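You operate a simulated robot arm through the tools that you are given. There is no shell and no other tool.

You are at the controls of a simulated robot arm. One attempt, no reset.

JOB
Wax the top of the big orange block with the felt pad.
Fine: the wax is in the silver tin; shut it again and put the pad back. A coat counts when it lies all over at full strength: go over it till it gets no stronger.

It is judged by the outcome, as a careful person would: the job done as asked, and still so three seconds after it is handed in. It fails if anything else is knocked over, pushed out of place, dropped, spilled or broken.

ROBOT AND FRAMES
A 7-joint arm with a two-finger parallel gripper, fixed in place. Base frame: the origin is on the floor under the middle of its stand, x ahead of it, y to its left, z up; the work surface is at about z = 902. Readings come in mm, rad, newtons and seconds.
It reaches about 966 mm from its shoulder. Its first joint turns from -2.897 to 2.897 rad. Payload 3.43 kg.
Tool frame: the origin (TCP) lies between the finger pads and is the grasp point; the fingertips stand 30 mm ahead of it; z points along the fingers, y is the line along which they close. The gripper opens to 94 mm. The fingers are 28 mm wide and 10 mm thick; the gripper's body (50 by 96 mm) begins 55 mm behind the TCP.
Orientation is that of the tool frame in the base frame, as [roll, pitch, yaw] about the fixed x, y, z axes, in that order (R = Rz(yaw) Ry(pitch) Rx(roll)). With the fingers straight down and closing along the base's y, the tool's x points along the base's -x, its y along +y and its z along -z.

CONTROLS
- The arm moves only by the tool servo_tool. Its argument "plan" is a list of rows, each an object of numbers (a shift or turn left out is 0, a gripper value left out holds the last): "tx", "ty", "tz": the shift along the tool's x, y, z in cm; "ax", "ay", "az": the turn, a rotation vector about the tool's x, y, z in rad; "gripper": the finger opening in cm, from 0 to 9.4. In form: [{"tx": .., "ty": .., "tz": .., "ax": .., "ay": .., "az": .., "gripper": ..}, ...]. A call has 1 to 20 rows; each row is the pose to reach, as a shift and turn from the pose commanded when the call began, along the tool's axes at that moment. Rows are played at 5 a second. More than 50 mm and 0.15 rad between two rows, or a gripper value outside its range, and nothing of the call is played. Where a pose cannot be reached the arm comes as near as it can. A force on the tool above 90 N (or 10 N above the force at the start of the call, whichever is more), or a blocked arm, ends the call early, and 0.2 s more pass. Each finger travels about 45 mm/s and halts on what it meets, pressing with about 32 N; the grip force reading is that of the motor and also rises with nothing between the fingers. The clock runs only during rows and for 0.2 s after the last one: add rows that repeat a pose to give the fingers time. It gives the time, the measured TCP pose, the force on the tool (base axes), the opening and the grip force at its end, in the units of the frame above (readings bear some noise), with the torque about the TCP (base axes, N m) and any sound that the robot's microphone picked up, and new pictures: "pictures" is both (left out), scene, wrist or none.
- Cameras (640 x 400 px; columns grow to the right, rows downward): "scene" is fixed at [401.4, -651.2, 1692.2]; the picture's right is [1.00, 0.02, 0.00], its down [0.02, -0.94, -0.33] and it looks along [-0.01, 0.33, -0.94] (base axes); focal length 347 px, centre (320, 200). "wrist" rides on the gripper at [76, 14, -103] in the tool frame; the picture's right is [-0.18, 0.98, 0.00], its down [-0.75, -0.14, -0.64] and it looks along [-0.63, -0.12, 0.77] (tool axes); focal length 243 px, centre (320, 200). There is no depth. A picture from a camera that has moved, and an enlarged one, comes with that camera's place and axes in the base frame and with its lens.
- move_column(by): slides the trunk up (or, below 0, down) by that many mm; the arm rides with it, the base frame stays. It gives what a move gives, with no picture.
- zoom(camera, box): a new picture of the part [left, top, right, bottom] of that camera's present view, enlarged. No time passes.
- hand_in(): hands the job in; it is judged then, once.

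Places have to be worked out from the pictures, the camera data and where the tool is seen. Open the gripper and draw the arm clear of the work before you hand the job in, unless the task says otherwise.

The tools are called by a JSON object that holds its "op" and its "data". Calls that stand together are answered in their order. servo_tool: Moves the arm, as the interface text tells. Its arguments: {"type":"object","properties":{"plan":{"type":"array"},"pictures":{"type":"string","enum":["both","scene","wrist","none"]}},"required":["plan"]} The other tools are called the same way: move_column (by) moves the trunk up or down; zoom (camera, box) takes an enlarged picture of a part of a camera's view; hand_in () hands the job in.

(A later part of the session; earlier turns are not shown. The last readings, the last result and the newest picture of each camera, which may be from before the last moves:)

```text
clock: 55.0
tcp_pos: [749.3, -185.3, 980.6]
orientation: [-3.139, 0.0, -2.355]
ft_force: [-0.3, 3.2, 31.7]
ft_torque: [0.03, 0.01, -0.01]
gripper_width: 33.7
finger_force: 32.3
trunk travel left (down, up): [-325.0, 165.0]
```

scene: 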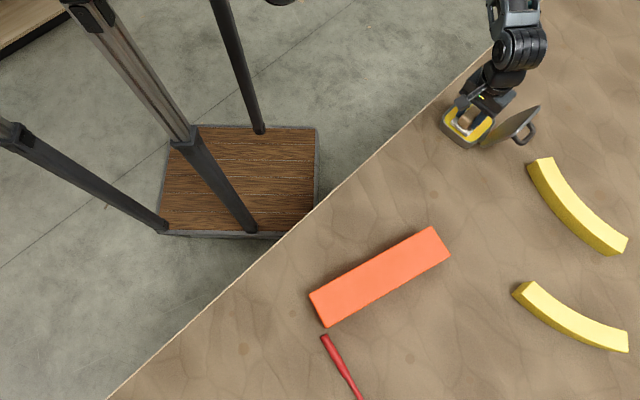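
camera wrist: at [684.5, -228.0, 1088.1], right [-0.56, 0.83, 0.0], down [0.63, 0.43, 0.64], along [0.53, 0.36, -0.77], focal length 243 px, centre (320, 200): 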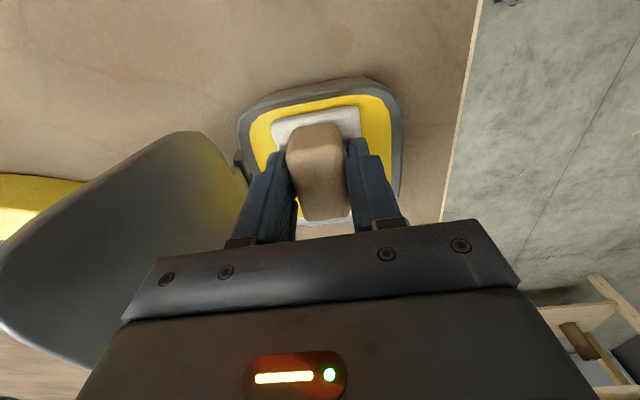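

Contact with the wax at TCP z ≈ 981 (wax surface z ≈ 932). The force is up to 32 N, so I back off 1 mm and rub gently a few mm each way to load the felt.

{"op": "servo_tool", "data": {"plan": [{"tz": -0.1}, {"tz": -0.1, "tx": 0.3}, {"tz": -0.1, "tx": 0.6}, {"tz": -0.1, "tx": 0.6, "ty": -0.3}, {"tz": -0.1, "tx": 0.3, "ty": -0.5}, {"tz": -0.1, "tx": 0.0, "ty": -0.3}, {"tz": -0.1, "tx": 0.0, "ty": 0.0}, {"tz": -0.1, "tx": 0.3, "ty": 0.2}, {"tz": -0.1, "tx": 0.0, "ty": 0.0}, {"tz": -0.1}], "pictures": "both"}}

{"op": "zoom", "data": {"camera": "wrist", "box": [240, 30, 420, 230]}}

{"op": "zoom", "data": {"camera": "scene", "box": [430, 80, 500, 150]}}

```text
clock: 57.2
tcp_pos: [747.5, -185.4, 979.6]
orientation: [-3.141, -0.003, -2.359]
ft_force: [-7.5, -4.5, 30.8]
ft_torque: [-0.09, 0.11, 0.05]
gripper_width: 33.7
finger_force: 32.1
trunk travel left (down, up): [-325.0, 165.0]
camera wrist: at [684.0, -227.8, 1082.6], right [-0.56, 0.83, 0.0], down [0.63, 0.43, 0.64], along [0.53, 0.36, -0.77], focal length 243 px, centre (320, 200)
```

scene: 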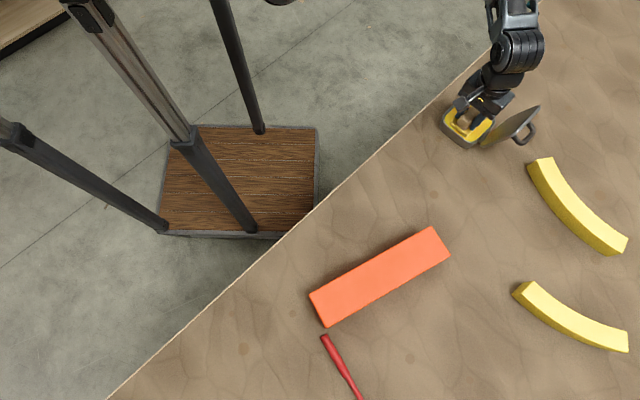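
wrist: 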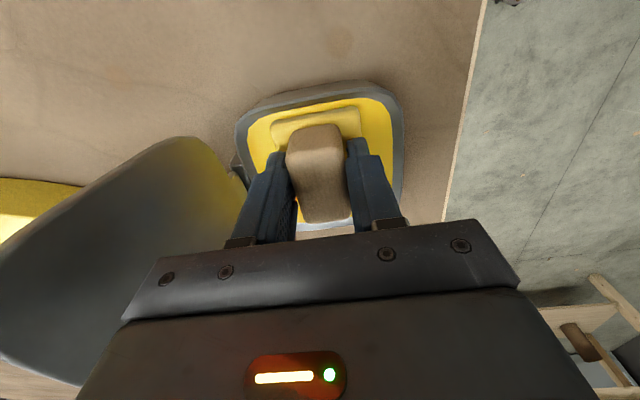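

```text
2.00 times, centred on (330, 130) of wrist
camera zoom: at [684.0, -227.8, 1082.6], right [-0.56, 0.83, 0.0], down [0.63, 0.43, 0.64], along [0.53, 0.36, -0.77], focal length 485 px, centre (300, 340)
```

zoom: 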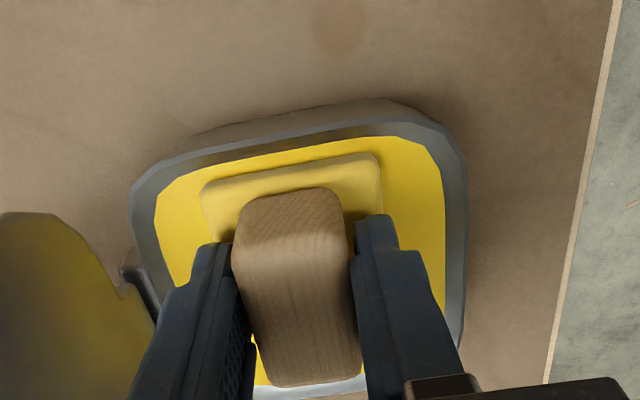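

```text
5.71 times, centred on (465, 115) of scene
camera zoom: at [401.4, -651.2, 1692.2], right [1.0, 0.02, 0.0], down [0.02, -0.94, -0.33], along [-0.01, 0.33, -0.94], focal length 1984 px, centre (-509, 686)
```

zoom: 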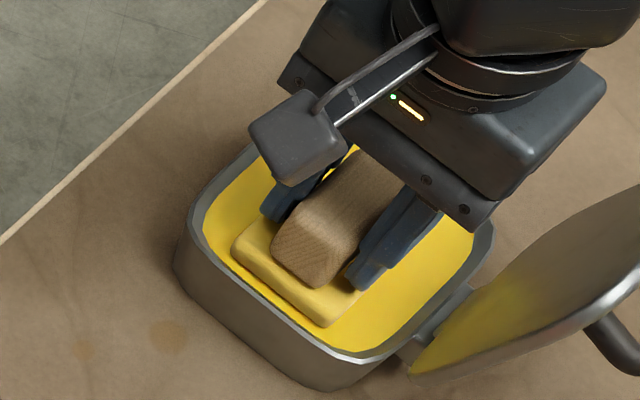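

The felt has turned yellow, so it has taken wax. I lift straight out of the tin, then carry it away towards the block, turning the pad to the block's roughly 30° direction.

{"op": "servo_tool", "data": {"plan": [{"tz": -0.5}, {"tz": -2.0}, {"tz": -4.5}, {"tz": -7.0}, {"tz": -9.5}, {"tz": -11}, {"tz": -11}], "pictures": "both"}}

{"op": "zoom", "data": {"camera": "scene", "box": [430, 60, 540, 150]}}

```text
clock: 58.8
tcp_pos: [747.5, -186.9, 1090.0]
orientation: [3.141, -0.001, -2.359]
ft_force: [0.0, 0.7, -0.9]
ft_torque: [-0.01, -0.01, 0.0]
gripper_width: 33.8
finger_force: 32.4
trunk travel left (down, up): [-325.0, 165.0]
camera wrist: at [683.6, -229.3, 1193.5], right [-0.56, 0.83, 0.0], down [0.63, 0.43, 0.64], along [0.53, 0.36, -0.77], focal length 243 px, centre (320, 200)
```

scene: 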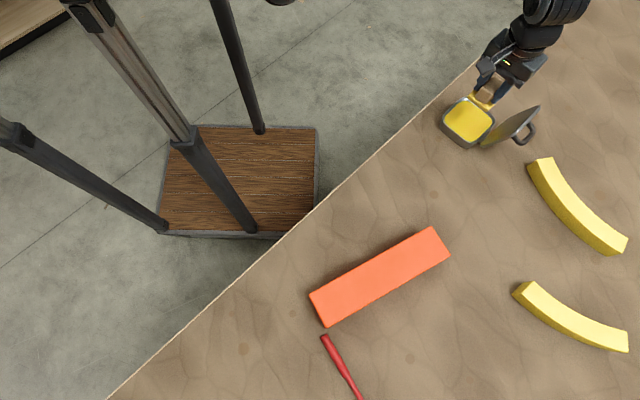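
wrist: 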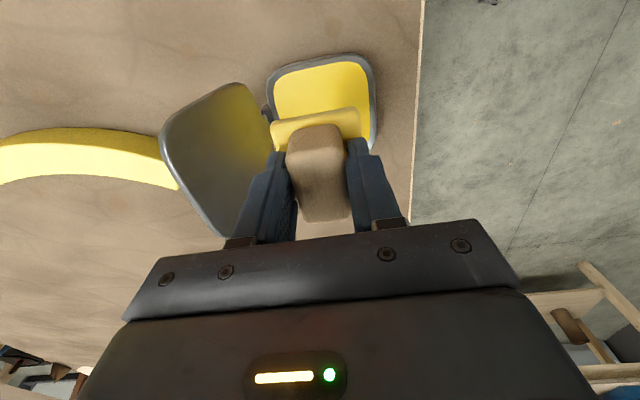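

```text
4.44 times, centred on (485, 105) of scene
camera zoom: at [401.4, -651.2, 1692.2], right [1.0, 0.02, 0.0], down [0.02, -0.94, -0.33], along [-0.01, 0.33, -0.94], focal length 1543 px, centre (-413, 622)
```

zoom: 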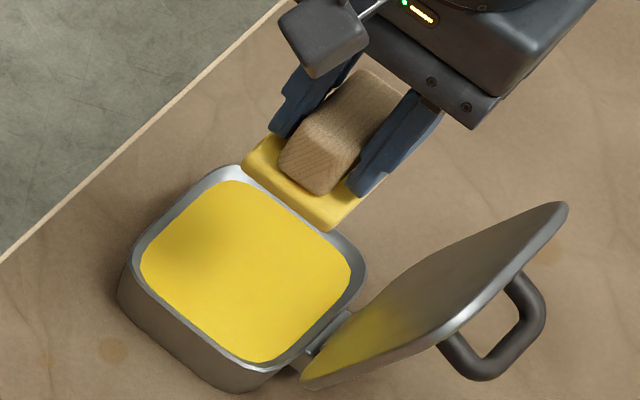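

The tin is undisturbed and the felt well coated. I carry the pad over to the block at a safe height, turning it to match.

{"op": "servo_tool", "data": {"plan": [{"tx": 2.0, "ty": -0.2, "az": 0.0}, {"tx": 6.0, "ty": -0.6, "az": 0.05}, {"tx": 10.5, "ty": -1.1, "az": 0.1}, {"tx": 15.0, "ty": -1.6, "az": 0.15}, {"tx": 19.5, "ty": -2.1, "az": 0.2}, {"tx": 24, "ty": -2.7, "az": 0.25}, {"tx": 28, "ty": -3.1, "az": 0.262}, {"tx": 29.7, "ty": -3.3, "az": 0.262}, {"tx": 29.7, "ty": -3.3, "az": 0.262}], "pictures": "none"}}

```text
clock: 60.8
tcp_pos: [564.9, -418.7, 1090.0]
orientation: [3.141, -0.001, -2.618]
ft_force: [0.0, -0.2, 0.0]
ft_torque: [0.02, 0.01, -0.03]
gripper_width: 33.6
finger_force: 32.0
trunk travel left (down, up): [-325.0, 165.0]
```

I move on to above the block's left end for a close look at its edges and height.

{"op": "servo_tool", "data": {"plan": [{"tx": 2.4, "ty": -1.0, "tz": 0}, {"tx": 6.0, "ty": -2.5, "tz": 0}, {"tx": 10.0, "ty": -4.2, "tz": 0}, {"tx": 14.0, "ty": -5.9, "tz": 0}, {"tx": 18, "ty": -7.6, "tz": 0}, {"tx": 22, "ty": -9.3, "tz": 0}, {"tx": 23.7, "ty": -10, "tz": 0}, {"tx": 23.7, "ty": -10, "tz": 0}], "pictures": "both"}}

{"op": "zoom", "data": {"camera": "wrist", "box": [120, 0, 440, 200]}}

{"op": "zoom", "data": {"camera": "scene", "box": [290, 215, 470, 335]}}

```text
clock: 62.6
tcp_pos: [407.8, -620.9, 1088.4]
orientation: [3.141, 0.002, -2.619]
ft_force: [0.9, 0.2, -1.5]
ft_torque: [-0.01, -0.03, 0.01]
gripper_width: 34.0
finger_force: 31.9
trunk travel left (down, up): [-325.0, 165.0]
camera wrist: at [334.1, -646.8, 1192.5], right [-0.33, 0.94, 0.0], down [0.72, 0.25, 0.64], along [0.61, 0.21, -0.77], focal length 243 px, centre (320, 200)
```

scene: 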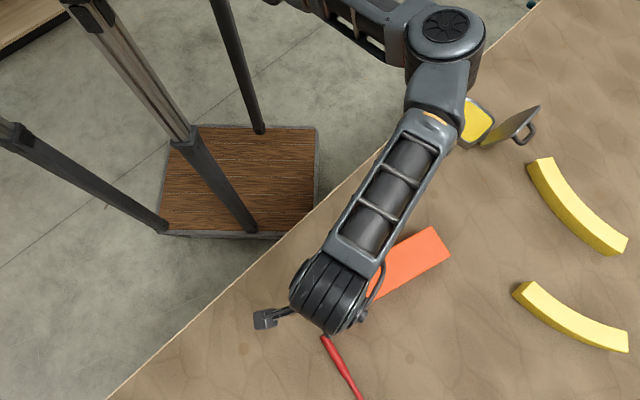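
wrist: 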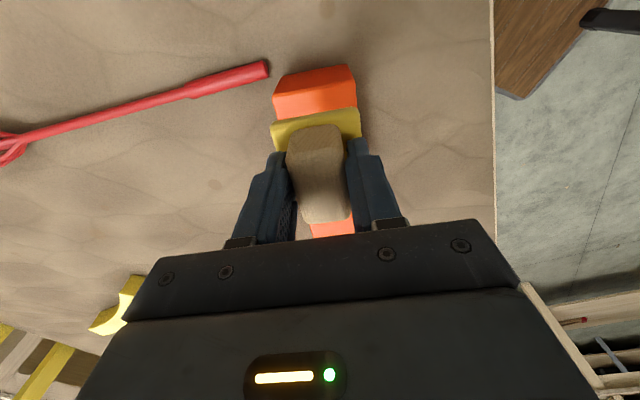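

```text
2.00 times, centred on (280, 100) of wrist
camera zoom: at [334.1, -646.8, 1192.5], right [-0.33, 0.94, 0.0], down [0.72, 0.25, 0.64], along [0.61, 0.21, -0.77], focal length 485 px, centre (400, 400)
```

zoom: 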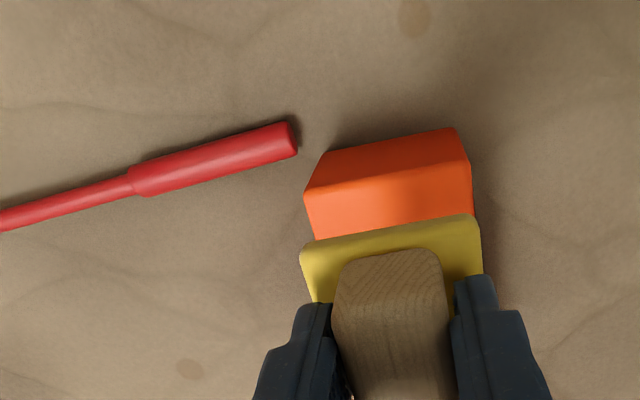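

```text
3.33 times, centred on (380, 275) of scene
camera zoom: at [401.4, -651.2, 1692.2], right [1.0, 0.02, 0.0], down [0.02, -0.94, -0.33], along [-0.01, 0.33, -0.94], focal length 1158 px, centre (120, -50)
```

zoom: 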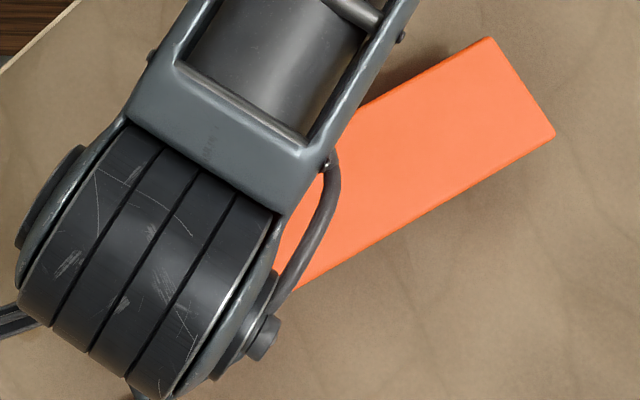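

From this view the block's top is at z ≈ 976 (block about 292 × 72 mm, axis 29.9°), centred near (523, -559). I position over its left part, lane centre, and lower to just above the top.

{"op": "servo_tool", "data": {"plan": [{"tx": -1.0, "ty": -0.2, "tz": 1.5}, {"tx": -2.05, "ty": -0.41, "tz": 3.0}, {"tx": -2.05, "ty": -0.41, "tz": 4.5}, {"tx": -2.05, "ty": -0.41, "tz": 5.5}, {"tx": -2.05, "ty": -0.41, "tz": 5.5}], "pictures": "both"}}

{"op": "zoom", "data": {"camera": "wrist", "box": [200, 0, 440, 200]}}

{"op": "zoom", "data": {"camera": "scene", "box": [290, 215, 470, 335]}}

```text
clock: 63.8
tcp_pos: [427.0, -616.5, 1035.4]
orientation: [-3.141, 0.0, -2.618]
ft_force: [0.3, 0.2, -1.5]
ft_torque: [-0.01, 0.03, -0.02]
gripper_width: 33.7
finger_force: 31.7
trunk travel left (down, up): [-325.0, 165.0]
camera wrist: at [353.6, -641.9, 1137.9], right [-0.33, 0.94, 0.0], down [0.72, 0.25, 0.64], along [0.61, 0.21, -0.77], focal length 243 px, centre (320, 200)
```

scene: 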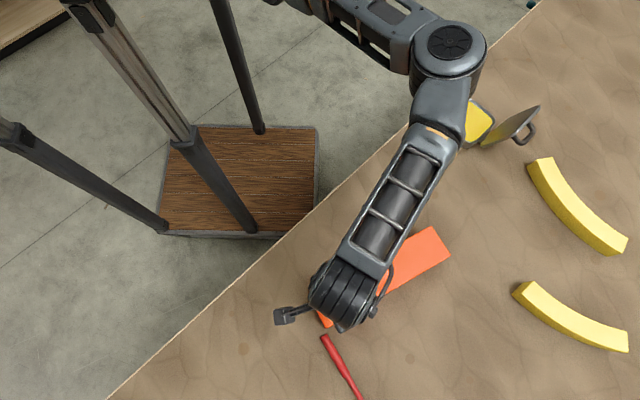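
wrist: 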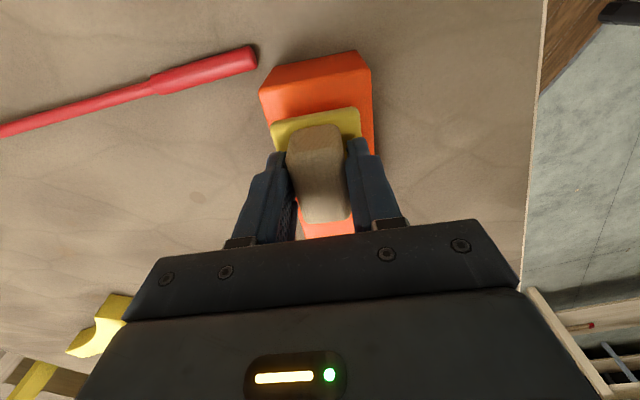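

```text
2.00 times, centred on (320, 100) of wrist
camera zoom: at [353.6, -641.9, 1137.9], right [-0.33, 0.94, 0.0], down [0.72, 0.25, 0.64], along [0.61, 0.21, -0.77], focal length 485 px, centre (320, 400)
```

zoom: 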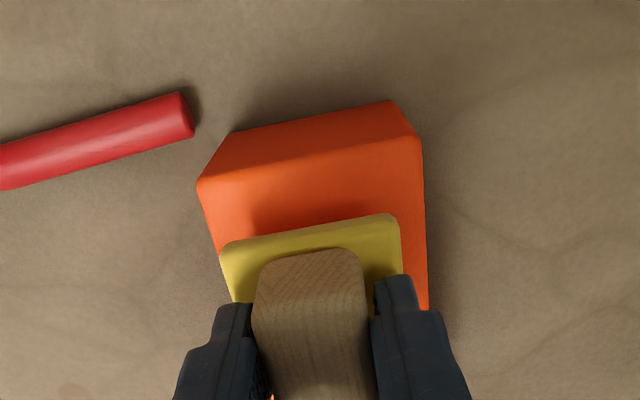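

```text
3.33 times, centred on (380, 275) of scene
camera zoom: at [401.4, -651.2, 1692.2], right [1.0, 0.02, 0.0], down [0.02, -0.94, -0.33], along [-0.01, 0.33, -0.94], focal length 1158 px, centre (120, -50)
```

zoom: 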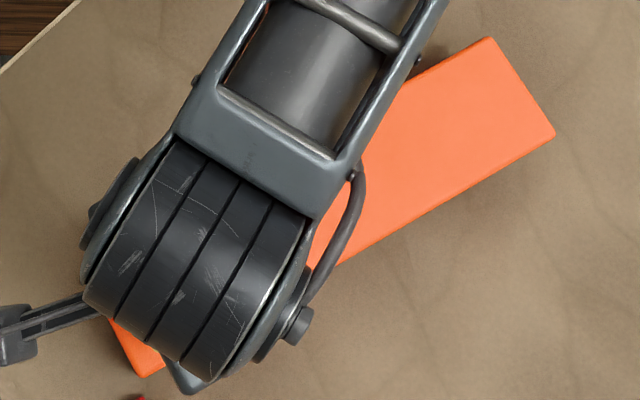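

The pad sits about 2 mm off the block's centre line. I correct that and lower to just above contact.

{"op": "servo_tool", "data": {"plan": [{"ty": 0.1, "tz": 0.3}, {"ty": 0.22, "tz": 0.6}, {"ty": 0.22, "tz": 0.8}, {"ty": 0.22, "tz": 0.8}], "pictures": "none"}}

{"op": "servo_tool", "data": {"plan": [{"tz": 0.07}, {"tz": 0.15}, {"tz": 0.15}], "pictures": "none"}}

```text
clock: 64.8
tcp_pos: [427.1, -614.7, 1026.3]
orientation: [3.142, 0.0, -2.619]
ft_force: [0.3, 0.1, -0.6]
ft_torque: [0.0, 0.03, 0.01]
gripper_width: 33.6
finger_force: 31.9
trunk travel left (down, up): [-325.0, 165.0]
```

```text
clock: 65.6
tcp_pos: [425.4, -614.2, 1023.1]
orientation: [3.141, -0.001, -2.618]
ft_force: [-0.7, -0.1, -1.4]
ft_torque: [0.01, -0.03, -0.02]
gripper_width: 33.7
finger_force: 31.8
trunk travel left (down, up): [-325.0, 165.0]
```

{"op": "servo_tool", "data": {"plan": [{"tz": 0.07}, {"tz": 0.15}, {"tz": 0.15}], "pictures": "none"}}

{"op": "servo_tool", "data": {"plan": [{"tz": 0.07}, {"tz": 0.15}, {"tz": 0.15}], "pictures": "none"}}

```text
clock: 66.4
tcp_pos: [426.2, -613.8, 1023.4]
orientation: [3.141, -0.001, -2.618]
ft_force: [0.0, -0.3, -0.4]
ft_torque: [0.02, -0.04, 0.0]
gripper_width: 33.7
finger_force: 32.1
trunk travel left (down, up): [-325.0, 165.0]
```

```text
clock: 67.2
tcp_pos: [426.5, -614.2, 1023.8]
orientation: [3.141, 0.0, -2.617]
ft_force: [-0.2, -0.5, -0.1]
ft_torque: [0.0, 0.02, -0.01]
gripper_width: 33.5
finger_force: 32.0
trunk travel left (down, up): [-325.0, 165.0]
```

{"op": "servo_tool", "data": {"plan": [{"tz": 0.07}, {"tz": 0.15}, {"tz": 0.15}], "pictures": "none"}}

{"op": "servo_tool", "data": {"plan": [{"tz": 0.0}, {"tz": 0.0}], "pictures": "both"}}

{"op": "zoom", "data": {"camera": "wrist", "box": [200, 0, 440, 200]}}

```text
clock: 68.0
tcp_pos: [424.8, -612.6, 1020.4]
orientation: [3.141, 0.0, -2.617]
ft_force: [0.7, 0.3, -0.6]
ft_torque: [0.0, -0.02, 0.02]
gripper_width: 33.6
finger_force: 31.7
trunk travel left (down, up): [-325.0, 165.0]
```

```text
clock: 68.6
tcp_pos: [426.7, -613.2, 1020.1]
orientation: [-3.14, -0.001, -2.618]
ft_force: [-0.7, 1.0, -1.3]
ft_torque: [0.01, 0.0, -0.01]
gripper_width: 34.0
finger_force: 32.4
trunk travel left (down, up): [-325.0, 165.0]
camera wrist: at [352.3, -639.2, 1123.8], right [-0.33, 0.94, 0.0], down [0.72, 0.25, 0.64], along [0.61, 0.21, -0.77], focal length 243 px, centre (320, 200)
```

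scene: 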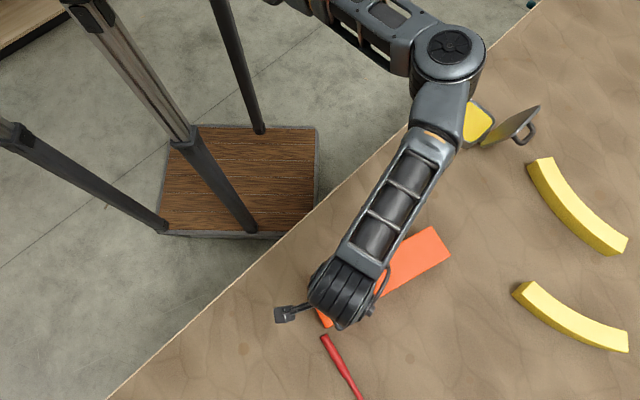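
wrist: 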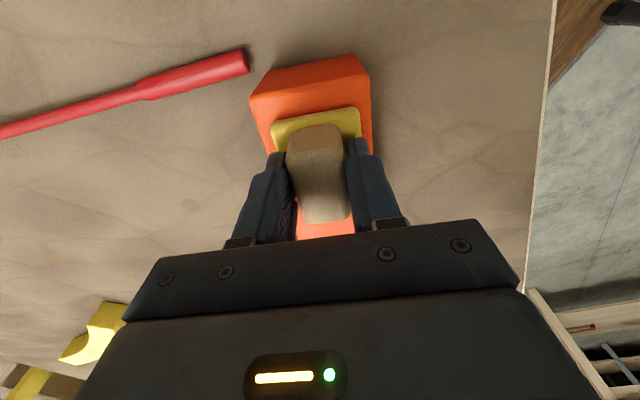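

```text
2.00 times, centred on (320, 100) of wrist
camera zoom: at [352.3, -639.2, 1123.8], right [-0.33, 0.94, 0.0], down [0.72, 0.25, 0.64], along [0.61, 0.21, -0.77], focal length 485 px, centre (320, 400)
```

zoom: 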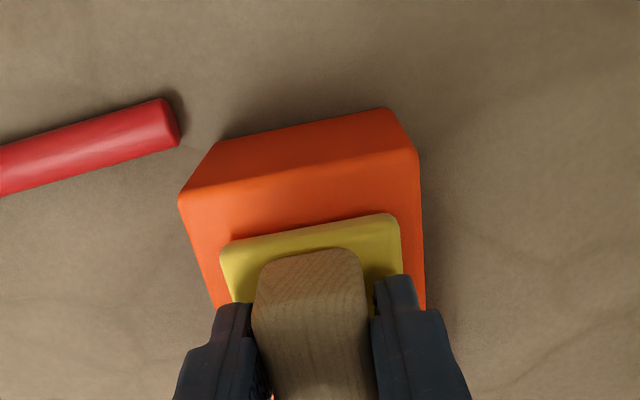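

No contact yet at pad underside z ≈ 972. I continue down in small steps.

{"op": "servo_tool", "data": {"plan": [{"tz": 0.07}, {"tz": 0.15}, {"tz": 0.15}], "pictures": "none"}}

{"op": "servo_tool", "data": {"plan": [{"tz": 0.07}, {"tz": 0.15}, {"tz": 0.15}], "pictures": "none"}}

```text
clock: 69.4
tcp_pos: [424.9, -612.6, 1019.1]
orientation: [3.141, 0.001, -2.618]
ft_force: [0.6, -0.3, -1.5]
ft_torque: [-0.01, 0.0, -0.01]
gripper_width: 33.5
finger_force: 32.6
trunk travel left (down, up): [-325.0, 165.0]
```

```text
clock: 70.2
tcp_pos: [425.4, -613.2, 1018.3]
orientation: [-3.141, 0.0, -2.62]
ft_force: [-0.8, -0.3, 0.3]
ft_torque: [0.03, -0.01, 0.0]
gripper_width: 33.6
finger_force: 32.1
trunk travel left (down, up): [-325.0, 165.0]
```

{"op": "servo_tool", "data": {"plan": [{"tz": 0.07}, {"tz": 0.15}, {"tz": 0.15}], "pictures": "none"}}

{"op": "servo_tool", "data": {"plan": [{"tz": 0.07}, {"tz": 0.15}, {"tz": 0.15}], "pictures": "none"}}

```text
clock: 71.0
tcp_pos: [425.6, -614.7, 1017.8]
orientation: [-3.139, -0.001, -2.618]
ft_force: [-2.5, 2.0, 12.7]
ft_torque: [0.18, -0.05, -0.05]
gripper_width: 33.5
finger_force: 31.8
trunk travel left (down, up): [-325.0, 165.0]
```

```text
clock: 71.8
tcp_pos: [426.3, -614.7, 1017.1]
orientation: [-3.138, -0.001, -2.617]
ft_force: [0.1, -0.5, 32.2]
ft_torque: [-0.02, 0.0, 0.02]
gripper_width: 34.1
finger_force: 32.1
trunk travel left (down, up): [-325.0, 165.0]
```

Contact is at TCP z ≈ 1017.5, so the block's top is near z 969. I back off to a light press (about 10 N) and make one pass along the centre lane to see how the wax takes.

{"op": "servo_tool", "data": {"plan": [{"tz": -0.15}, {"tx": 0.8, "tz": -0.15}, {"tx": 1.6, "tz": -0.15}, {"tx": 0.0, "tz": -0.15}, {"tx": -2.0, "tz": -0.15}, {"tx": -4.0, "tz": -0.15}, {"tx": -6.0, "tz": -0.15}, {"tx": -8.0, "tz": -0.15}, {"tx": -10.0, "tz": -0.15}, {"tx": -12.0, "tz": -0.15}], "pictures": "both"}}

{"op": "zoom", "data": {"camera": "wrist", "box": [200, 0, 440, 200]}}

{"op": "zoom", "data": {"camera": "scene", "box": [290, 215, 470, 335]}}

```text
clock: 74.0
tcp_pos: [530.0, -553.3, 1016.5]
orientation: [3.141, 0.003, -2.619]
ft_force: [-3.1, -2.0, 14.8]
ft_torque: [-0.2, 0.25, 0.05]
gripper_width: 33.5
finger_force: 31.8
trunk travel left (down, up): [-325.0, 165.0]
camera wrist: at [456.1, -578.2, 1119.2], right [-0.33, 0.94, 0.0], down [0.72, 0.25, 0.64], along [0.61, 0.21, -0.77], focal length 243 px, centre (320, 200)
```

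scene: 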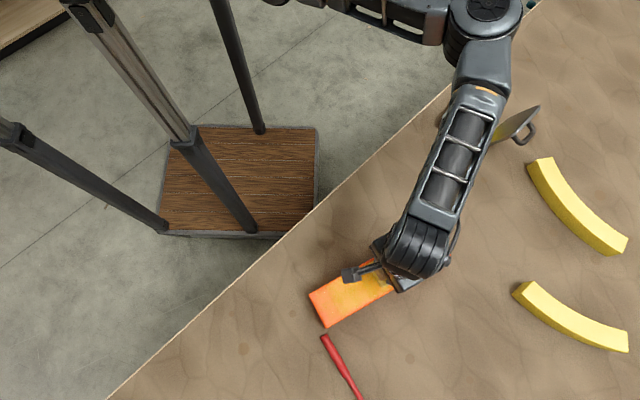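
wrist: 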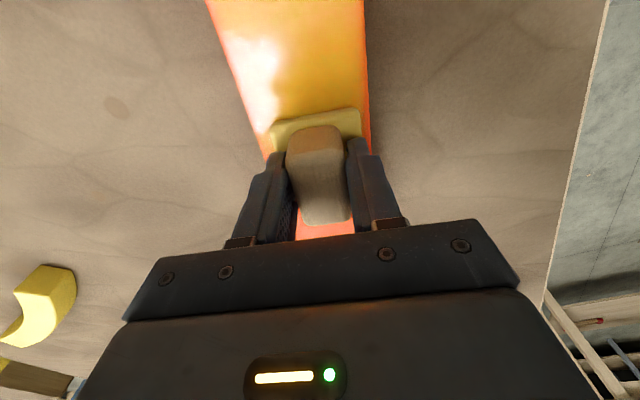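

```text
2.00 times, centred on (320, 100) of wrist
camera zoom: at [456.1, -578.2, 1119.2], right [-0.33, 0.94, 0.0], down [0.72, 0.25, 0.64], along [0.61, 0.21, -0.77], focal length 485 px, centre (320, 400)
```

zoom: 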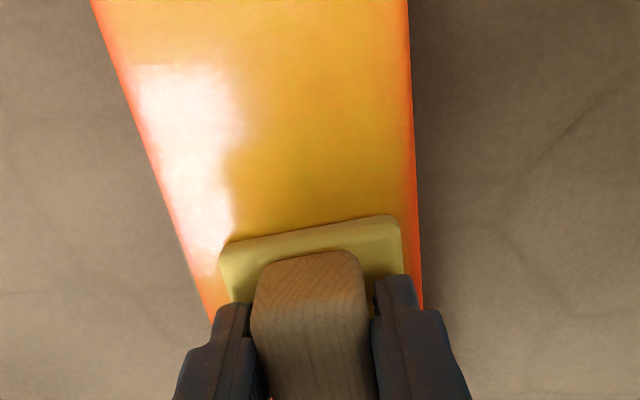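

```text
3.33 times, centred on (380, 275) of scene
camera zoom: at [401.4, -651.2, 1692.2], right [1.0, 0.02, 0.0], down [0.02, -0.94, -0.33], along [-0.01, 0.33, -0.94], focal length 1158 px, centre (120, -50)
```

zoom: 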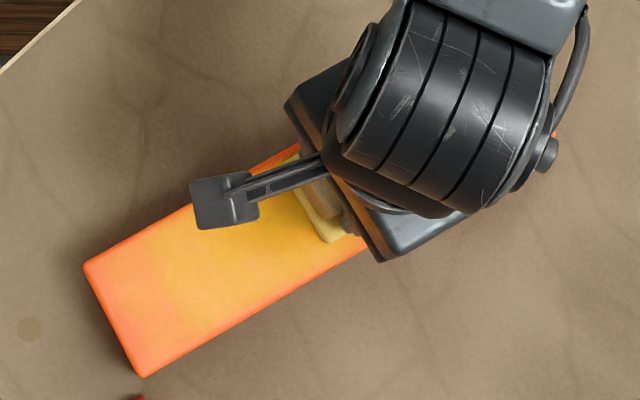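

The wax shows as a yellow coat on the orange. The press is about 15 N, with little drag, and the block hasn't shifted. I finish this lane to the right end and come back along the lane 14 mm towards the robot.

{"op": "servo_tool", "data": {"plan": [{"tx": -2}, {"tx": -4}, {"tx": -6}, {"tx": -8}, {"tx": -10}, {"tx": -11.6}, {"tx": -11.6, "ty": 0.7}, {"tx": -11.6, "ty": 1.4}, {"tx": -9.6, "ty": 1.4}, {"tx": -7.6, "ty": 1.4}, {"tx": -5.6, "ty": 1.4}, {"tx": -3.6, "ty": 1.4}, {"tx": -1.6, "ty": 1.4}, {"tx": 0.4, "ty": 1.4}, {"tx": 2.4, "ty": 1.4}, {"tx": 4.4, "ty": 1.4}, {"tx": 6.4, "ty": 1.4}, {"tx": 8.4, "ty": 1.4}, {"tx": 10.4, "ty": 1.4}, {"tx": 12.4, "ty": 1.4}], "pictures": "both"}}

{"op": "zoom", "data": {"camera": "wrist", "box": [200, 0, 440, 200]}}

{"op": "zoom", "data": {"camera": "scene", "box": [290, 215, 470, 335]}}

```text
clock: 78.2
tcp_pos: [414.6, -602.3, 1015.3]
orientation: [-3.14, -0.001, -2.618]
ft_force: [0.2, 1.5, 10.6]
ft_torque: [0.17, -0.17, -0.05]
gripper_width: 33.9
finger_force: 31.7
trunk travel left (down, up): [-325.0, 165.0]
camera wrist: at [340.7, -628.4, 1119.3], right [-0.33, 0.94, 0.0], down [0.72, 0.26, 0.64], along [0.61, 0.21, -0.77], focal length 243 px, centre (320, 200)
```

scene: 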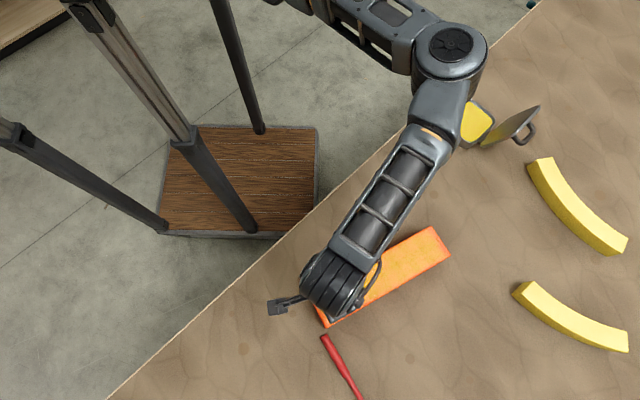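
wrist: 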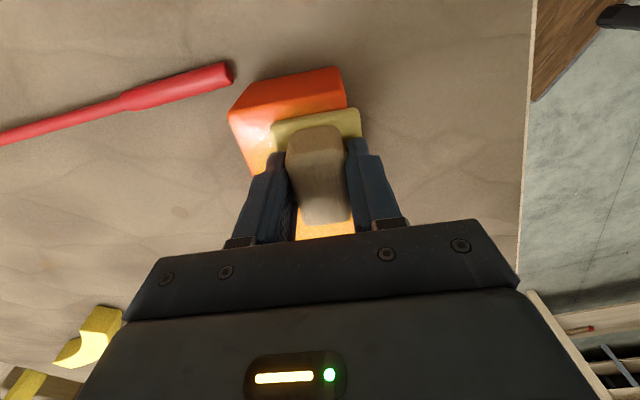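

```text
2.00 times, centred on (320, 100) of wrist
camera zoom: at [340.7, -628.4, 1119.3], right [-0.33, 0.94, 0.0], down [0.72, 0.26, 0.64], along [0.61, 0.21, -0.77], focal length 485 px, centre (320, 400)
```

zoom: 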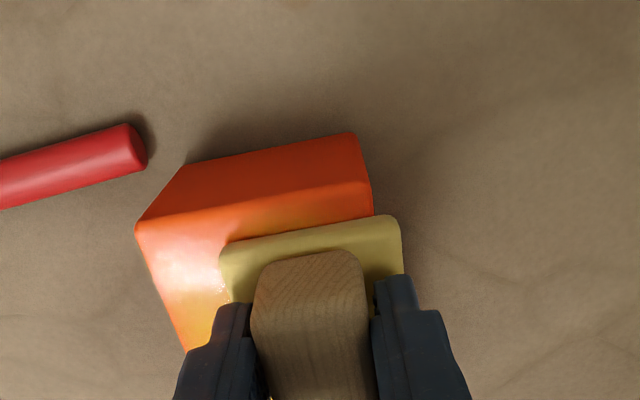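

```text
3.33 times, centred on (380, 275) of scene
camera zoom: at [401.4, -651.2, 1692.2], right [1.0, 0.02, 0.0], down [0.02, -0.94, -0.33], along [-0.01, 0.33, -0.94], focal length 1158 px, centre (120, -50)
```

zoom: 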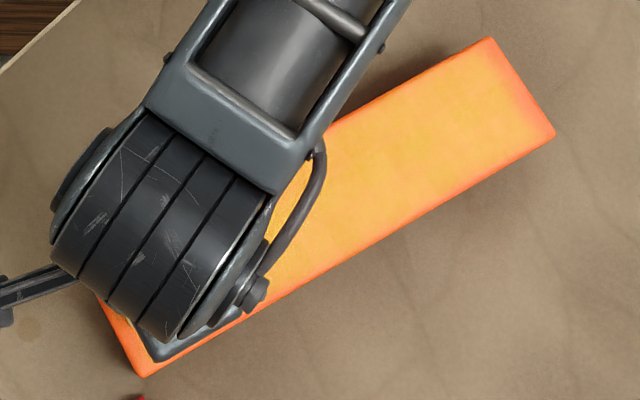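

Good so far. The wrist view shows the pad edge 9 mm short of the left end, so I extend to overhang the ends by several mm. Then I cross over and run the far-side lane.

{"op": "servo_tool", "data": {"plan": [{"tx": 1.5}, {"tx": 1.5, "ty": -1.0}, {"tx": 1.5, "ty": -2.0}, {"tx": 1.5, "ty": -2.8}, {"tx": -0.5, "ty": -2.8}, {"tx": -2.5, "ty": -2.8}, {"tx": -4.5, "ty": -2.8}, {"tx": -6.5, "ty": -2.8}, {"tx": -8.5, "ty": -2.8}, {"tx": -10.5, "ty": -2.8}, {"tx": -12.5, "ty": -2.8}, {"tx": -14.5, "ty": -2.8}, {"tx": -16.5, "ty": -2.8}, {"tx": -18.5, "ty": -2.8}, {"tx": -20.5, "ty": -2.8}, {"tx": -22.5, "ty": -2.8}, {"tx": -24.3, "ty": -2.8}, {"tx": -24.3, "ty": -1.8}, {"tx": -24.3, "ty": -0.8}, {"tx": -24.3, "ty": 0.0}], "pictures": "both"}}

{"op": "zoom", "data": {"camera": "wrist", "box": [200, 0, 440, 200]}}

{"op": "zoom", "data": {"camera": "scene", "box": [290, 215, 470, 335]}}

```text
clock: 82.4
tcp_pos: [627.0, -480.7, 1017.1]
orientation: [-3.141, 0.0, -2.619]
ft_force: [0.5, -1.0, 0.8]
ft_torque: [-0.02, 0.02, -0.03]
gripper_width: 33.7
finger_force: 32.0
trunk travel left (down, up): [-325.0, 165.0]
camera wrist: at [553.0, -506.7, 1119.2], right [-0.33, 0.94, 0.0], down [0.72, 0.25, 0.64], along [0.61, 0.21, -0.77], focal length 243 px, centre (320, 200)
```

scene: 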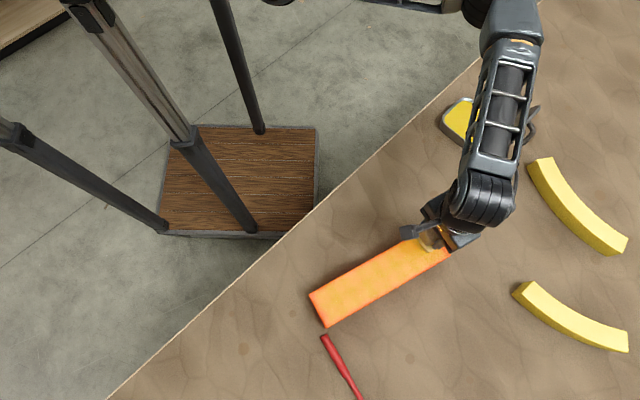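
wrist: 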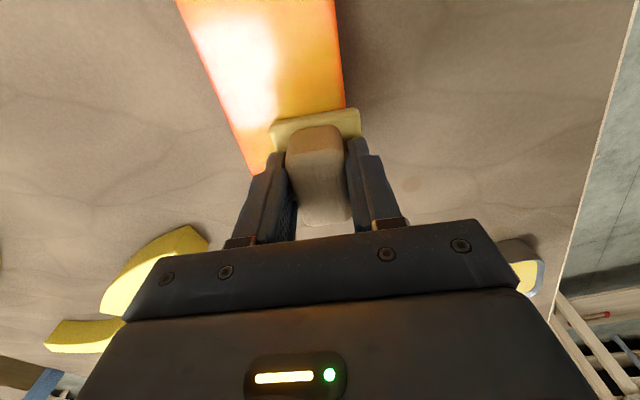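

```text
2.00 times, centred on (320, 100) of wrist
camera zoom: at [553.0, -506.7, 1119.2], right [-0.33, 0.94, 0.0], down [0.72, 0.25, 0.64], along [0.61, 0.21, -0.77], focal length 485 px, centre (320, 400)
```

zoom: 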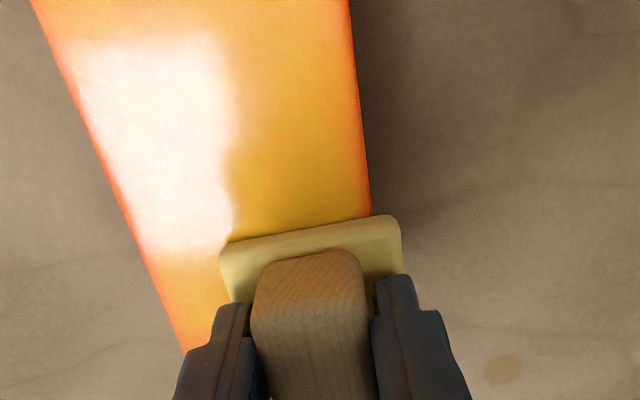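

```text
3.33 times, centred on (380, 275) of scene
camera zoom: at [401.4, -651.2, 1692.2], right [1.0, 0.02, 0.0], down [0.02, -0.94, -0.33], along [-0.01, 0.33, -0.94], focal length 1158 px, centre (120, -50)
```

zoom: 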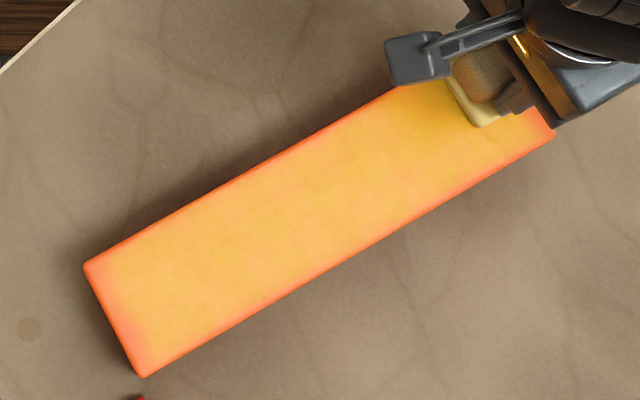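

At this end the press has faded to about 1 N, so my line rises slightly along the block. I lower in 0.5 mm steps to restore about 10 N.

{"op": "servo_tool", "data": {"plan": [{"tz": 0.05}, {"tz": 0.05}], "pictures": "none"}}

{"op": "servo_tool", "data": {"plan": [{"tz": 0.05}, {"tz": 0.05}], "pictures": "none"}}

```text
clock: 83.0
tcp_pos: [626.8, -482.1, 1015.9]
orientation: [-3.141, 0.001, -2.617]
ft_force: [2.3, 1.7, 4.3]
ft_torque: [0.05, -0.04, -0.02]
gripper_width: 33.7
finger_force: 32.3
trunk travel left (down, up): [-325.0, 165.0]
```

```text
clock: 83.6
tcp_pos: [626.7, -481.4, 1014.7]
orientation: [3.141, 0.0, -2.617]
ft_force: [1.8, 3.6, 11.0]
ft_torque: [0.08, -0.07, -0.02]
gripper_width: 33.6
finger_force: 32.2
trunk travel left (down, up): [-325.0, 165.0]
```

About 11 N now. I run back left along the near lane with a slight upward slope to keep the press even, then cross over.

{"op": "servo_tool", "data": {"plan": [{"tx": 0, "ty": 0.2}, {"tx": 2, "ty": 0.2, "tz": -0.006}, {"tx": 4, "ty": 0.2, "tz": -0.012}, {"tx": 6, "ty": 0.2, "tz": -0.019}, {"tx": 8, "ty": 0.2, "tz": -0.025}, {"tx": 10, "ty": 0.2, "tz": -0.031}, {"tx": 12, "ty": 0.2, "tz": -0.037}, {"tx": 14, "ty": 0.2, "tz": -0.043}, {"tx": 16, "ty": 0.2, "tz": -0.05}, {"tx": 18, "ty": 0.2, "tz": -0.056}, {"tx": 20, "ty": 0.2, "tz": -0.062}, {"tx": 22, "ty": 0.2, "tz": -0.068}, {"tx": 24, "ty": 0.2, "tz": -0.075}, {"tx": 25.8, "ty": 0.2, "tz": -0.08}, {"tx": 25.8, "ty": -0.8, "tz": -0.08}, {"tx": 25.8, "ty": -1.8, "tz": -0.08}, {"tx": 25.8, "ty": -2.8, "tz": -0.08}, {"tx": 25.8, "ty": -3.0, "tz": -0.08}], "pictures": "both"}}

{"op": "zoom", "data": {"camera": "wrist", "box": [200, 0, 440, 200]}}

{"op": "zoom", "data": {"camera": "scene", "box": [290, 215, 470, 335]}}

```text
clock: 87.4
tcp_pos: [416.9, -637.1, 1016.1]
orientation: [-3.14, -0.002, -2.618]
ft_force: [-0.2, 0.3, 1.1]
ft_torque: [-0.01, 0.08, 0.0]
gripper_width: 33.6
finger_force: 31.7
trunk travel left (down, up): [-325.0, 165.0]
camera wrist: at [343.1, -663.0, 1118.9], right [-0.33, 0.94, 0.0], down [0.72, 0.25, 0.64], along [0.61, 0.21, -0.77], focal length 243 px, centre (320, 200)
```

scene: 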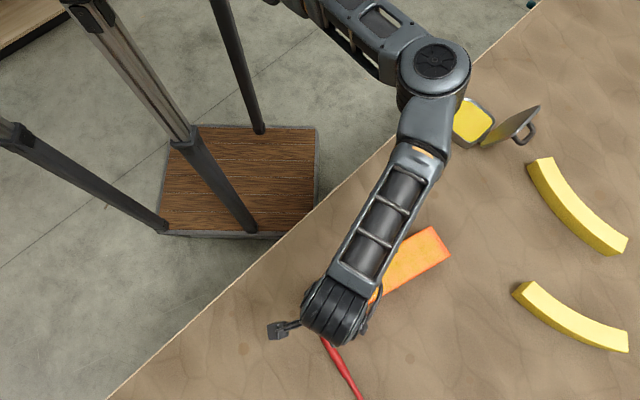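
wrist: 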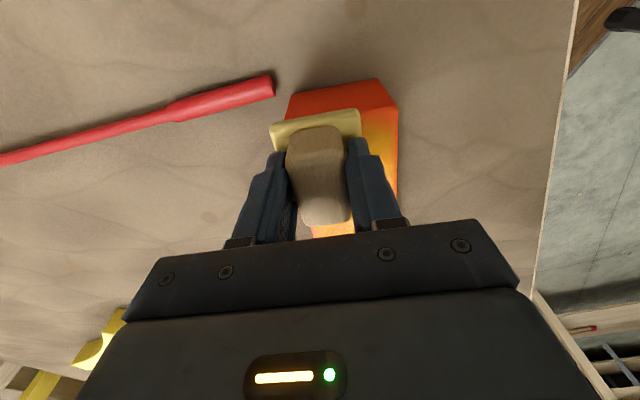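

```text
2.00 times, centred on (320, 100) of wrist
camera zoom: at [343.1, -663.0, 1118.9], right [-0.33, 0.94, 0.0], down [0.72, 0.25, 0.64], along [0.61, 0.21, -0.77], focal length 485 px, centre (320, 400)
```

zoom: 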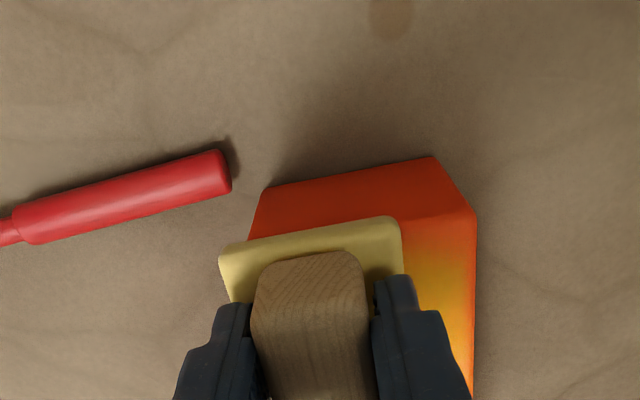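

```text
3.33 times, centred on (380, 275) of scene
camera zoom: at [401.4, -651.2, 1692.2], right [1.0, 0.02, 0.0], down [0.02, -0.94, -0.33], along [-0.01, 0.33, -0.94], focal length 1158 px, centre (120, -50)
```

zoom: 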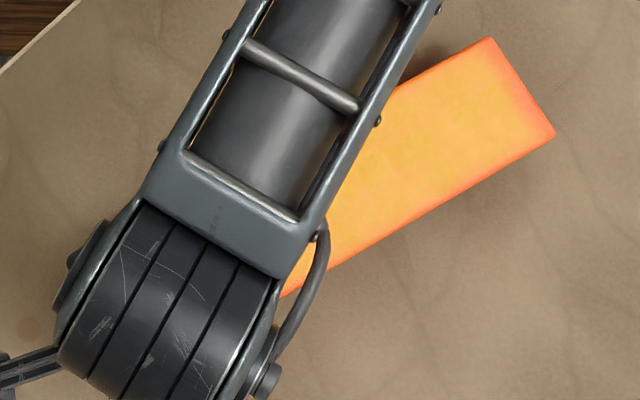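

The press is down to 1 N here, so the pad has probably crept slightly in the grip. I lower to get about 10 N again.

{"op": "servo_tool", "data": {"plan": [{"tz": 0.05}, {"tz": 0.05}], "pictures": "none"}}

{"op": "servo_tool", "data": {"plan": [{"tz": 0.03}, {"tz": 0.03}], "pictures": "none"}}

```text
clock: 88.0
tcp_pos: [416.2, -637.8, 1015.8]
orientation: [-3.141, -0.001, -2.618]
ft_force: [-0.1, 0.6, 3.6]
ft_torque: [-0.02, 0.09, -0.01]
gripper_width: 33.7
finger_force: 31.7
trunk travel left (down, up): [-325.0, 165.0]
```

```text
clock: 88.6
tcp_pos: [416.8, -636.8, 1016.2]
orientation: [-3.14, 0.001, -2.617]
ft_force: [-1.6, -1.5, 5.4]
ft_torque: [-0.01, 0.06, -0.01]
gripper_width: 33.9
finger_force: 32.3
trunk travel left (down, up): [-325.0, 165.0]
```

{"op": "servo_tool", "data": {"plan": [{"tx": 0, "tz": 0.03}, {"tx": -2, "tz": 0.035}, {"tx": -4, "tz": 0.04}, {"tx": -6, "tz": 0.045}, {"tx": -8, "tz": 0.05}, {"tx": -10, "tz": 0.055}, {"tx": -12, "tz": 0.06}, {"tx": -14, "tz": 0.065}, {"tx": -16, "tz": 0.07}, {"tx": -18, "tz": 0.075}, {"tx": -20, "tz": 0.08}, {"tx": -22, "tz": 0.085}, {"tx": -24, "tz": 0.09}, {"tx": -25.8, "tz": 0.095}, {"tx": -25.8, "ty": 1.0, "tz": 0.095}, {"tx": -25.8, "ty": 2.0, "tz": 0.095}, {"tx": -25.8, "ty": 3.0, "tz": 0.095}], "pictures": "both"}}

{"op": "zoom", "data": {"camera": "wrist", "box": [200, 0, 440, 200]}}

{"op": "zoom", "data": {"camera": "scene", "box": [290, 215, 470, 335]}}

```text
clock: 92.2
tcp_pos: [626.7, -481.3, 1014.8]
orientation: [-3.14, 0.002, -2.619]
ft_force: [5.1, -5.8, 28.3]
ft_torque: [-0.04, -0.08, 0.05]
gripper_width: 33.4
finger_force: 31.9
trunk travel left (down, up): [-325.0, 165.0]
camera wrist: at [552.4, -507.5, 1118.2], right [-0.33, 0.94, 0.0], down [0.72, 0.26, 0.64], along [0.61, 0.21, -0.77], focal length 243 px, centre (320, 200)
```

scene: 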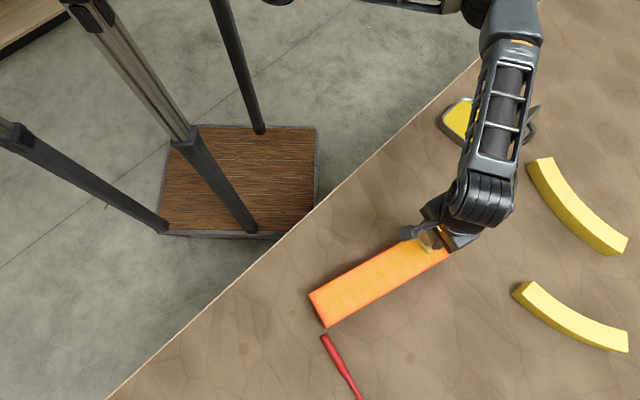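
wrist: 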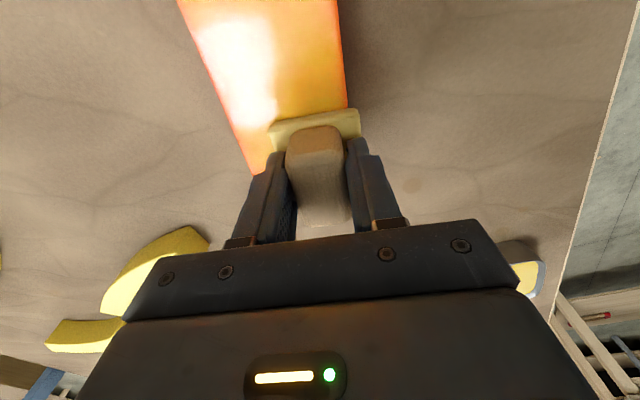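

```text
2.00 times, centred on (320, 100) of wrist
camera zoom: at [552.4, -507.5, 1118.2], right [-0.33, 0.94, 0.0], down [0.72, 0.26, 0.64], along [0.61, 0.21, -0.77], focal length 485 px, centre (320, 400)
```

zoom: 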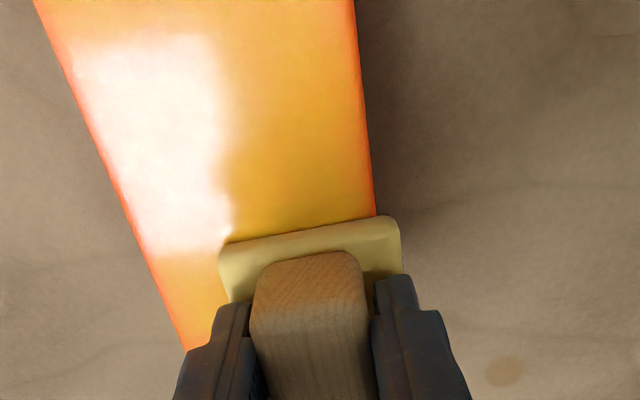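

```text
3.33 times, centred on (380, 275) of scene
camera zoom: at [401.4, -651.2, 1692.2], right [1.0, 0.02, 0.0], down [0.02, -0.94, -0.33], along [-0.01, 0.33, -0.94], focal length 1158 px, centre (120, -50)
```

zoom: 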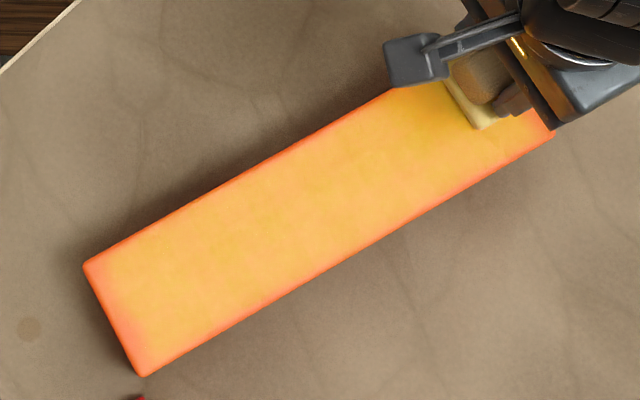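

The coat is getting yellower, but the felt has gone pale, so it needs more wax. I lift off and carry it back to the tin.

{"op": "servo_tool", "data": {"plan": [{"tz": -1}, {"tz": -4}, {"tz": -8}, {"tx": -2, "ty": 3, "tz": -8}, {"tx": -4.5, "ty": 6.5, "tz": -8}, {"tx": -7.2, "ty": 10.5, "tz": -8}, {"tx": -10.2, "ty": 14.0, "tz": -8}, {"tx": -13.5, "ty": 16, "tz": -8, "az": -0.06}, {"tx": -17.5, "ty": 17.2, "tz": -8, "az": -0.13}, {"tx": -21.5, "ty": 18.4, "tz": -8, "az": -0.2}, {"tx": -24.5, "ty": 19.3, "tz": -8, "az": -0.262}, {"tx": -25.5, "ty": 19.6, "tz": -8, "az": -0.262}, {"tx": -25.5, "ty": 19.6, "tz": -8, "az": -0.262}, {"tx": -25.5, "ty": 19.6, "tz": -8, "az": -0.262}], "pictures": "both"}}

{"op": "zoom", "data": {"camera": "scene", "box": [430, 60, 540, 150]}}

{"op": "zoom", "data": {"camera": "scene", "box": [290, 215, 470, 335]}}

```text
clock: 95.2
tcp_pos: [748.1, -185.2, 1096.1]
orientation: [-3.141, 0.0, -2.36]
ft_force: [-1.1, -0.1, 0.0]
ft_torque: [0.01, 0.0, 0.03]
gripper_width: 33.4
finger_force: 31.8
trunk travel left (down, up): [-325.0, 165.0]
camera wrist: at [683.7, -228.9, 1198.4], right [-0.56, 0.83, 0.0], down [0.63, 0.43, 0.64], along [0.53, 0.36, -0.77], focal length 243 px, centre (320, 200)
```

scene: 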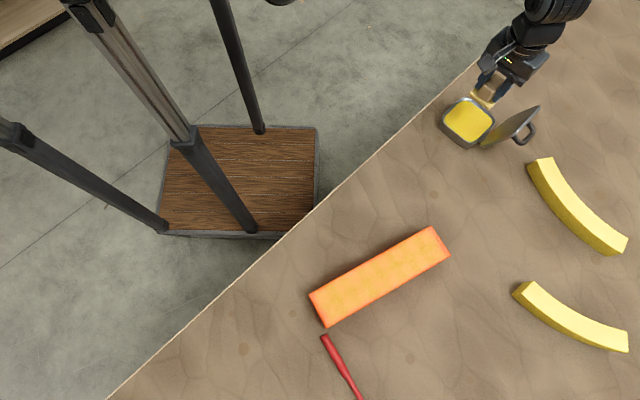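
wrist: 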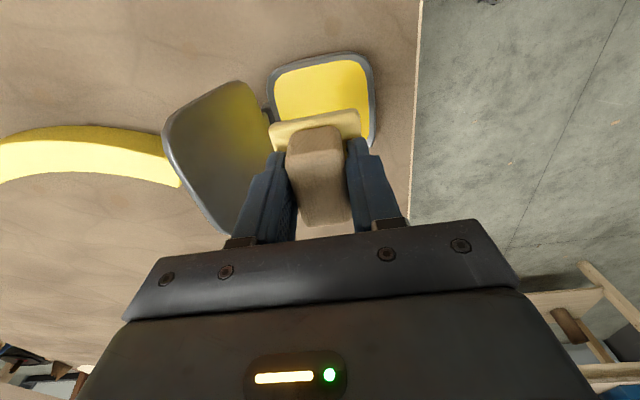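

```text
4.44 times, centred on (485, 105) of scene
camera zoom: at [401.4, -651.2, 1692.2], right [1.0, 0.02, 0.0], down [0.02, -0.94, -0.33], along [-0.01, 0.33, -0.94], focal length 1543 px, centre (-413, 622)
```

zoom: 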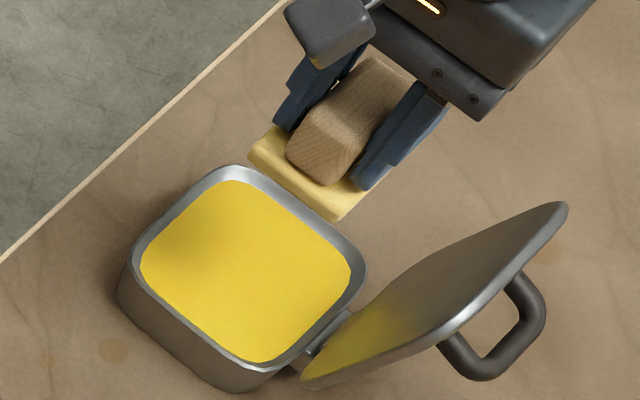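

```text
3.33 times, centred on (380, 275) of scene
camera zoom: at [401.4, -651.2, 1692.2], right [1.0, 0.02, 0.0], down [0.02, -0.94, -0.33], along [-0.01, 0.33, -0.94], focal length 1158 px, centre (120, -50)
```

zoom: 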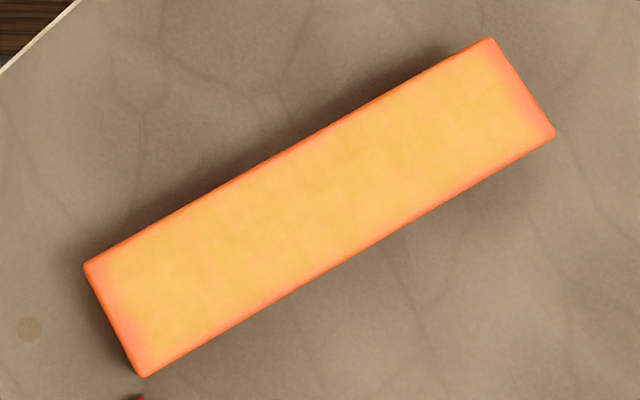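

The middle is well yellowed; the ends and rims need more. I lower the pad into the tin again.

{"op": "servo_tool", "data": {"plan": [{"tz": 2.5}, {"tz": 5}, {"tz": 7.5}, {"tz": 9.5}, {"tz": 10.7}, {"tz": 11.2}, {"tz": 11.2}], "pictures": "none"}}

{"op": "servo_tool", "data": {"plan": [{"tz": 0.1}, {"tz": 0.2}, {"tz": 0.2}], "pictures": "none"}}

```text
clock: 96.8
tcp_pos: [749.1, -185.4, 982.0]
orientation: [3.141, 0.0, -2.355]
ft_force: [-0.5, 0.1, -0.3]
ft_torque: [0.04, 0.0, 0.03]
gripper_width: 33.7
finger_force: 32.2
trunk travel left (down, up): [-325.0, 165.0]
```

```text
clock: 97.6
tcp_pos: [747.6, -185.1, 980.1]
orientation: [3.141, 0.001, -2.357]
ft_force: [-0.1, 0.9, -0.8]
ft_torque: [-0.01, 0.0, -0.01]
gripper_width: 33.4
finger_force: 32.2
trunk travel left (down, up): [-325.0, 165.0]
```

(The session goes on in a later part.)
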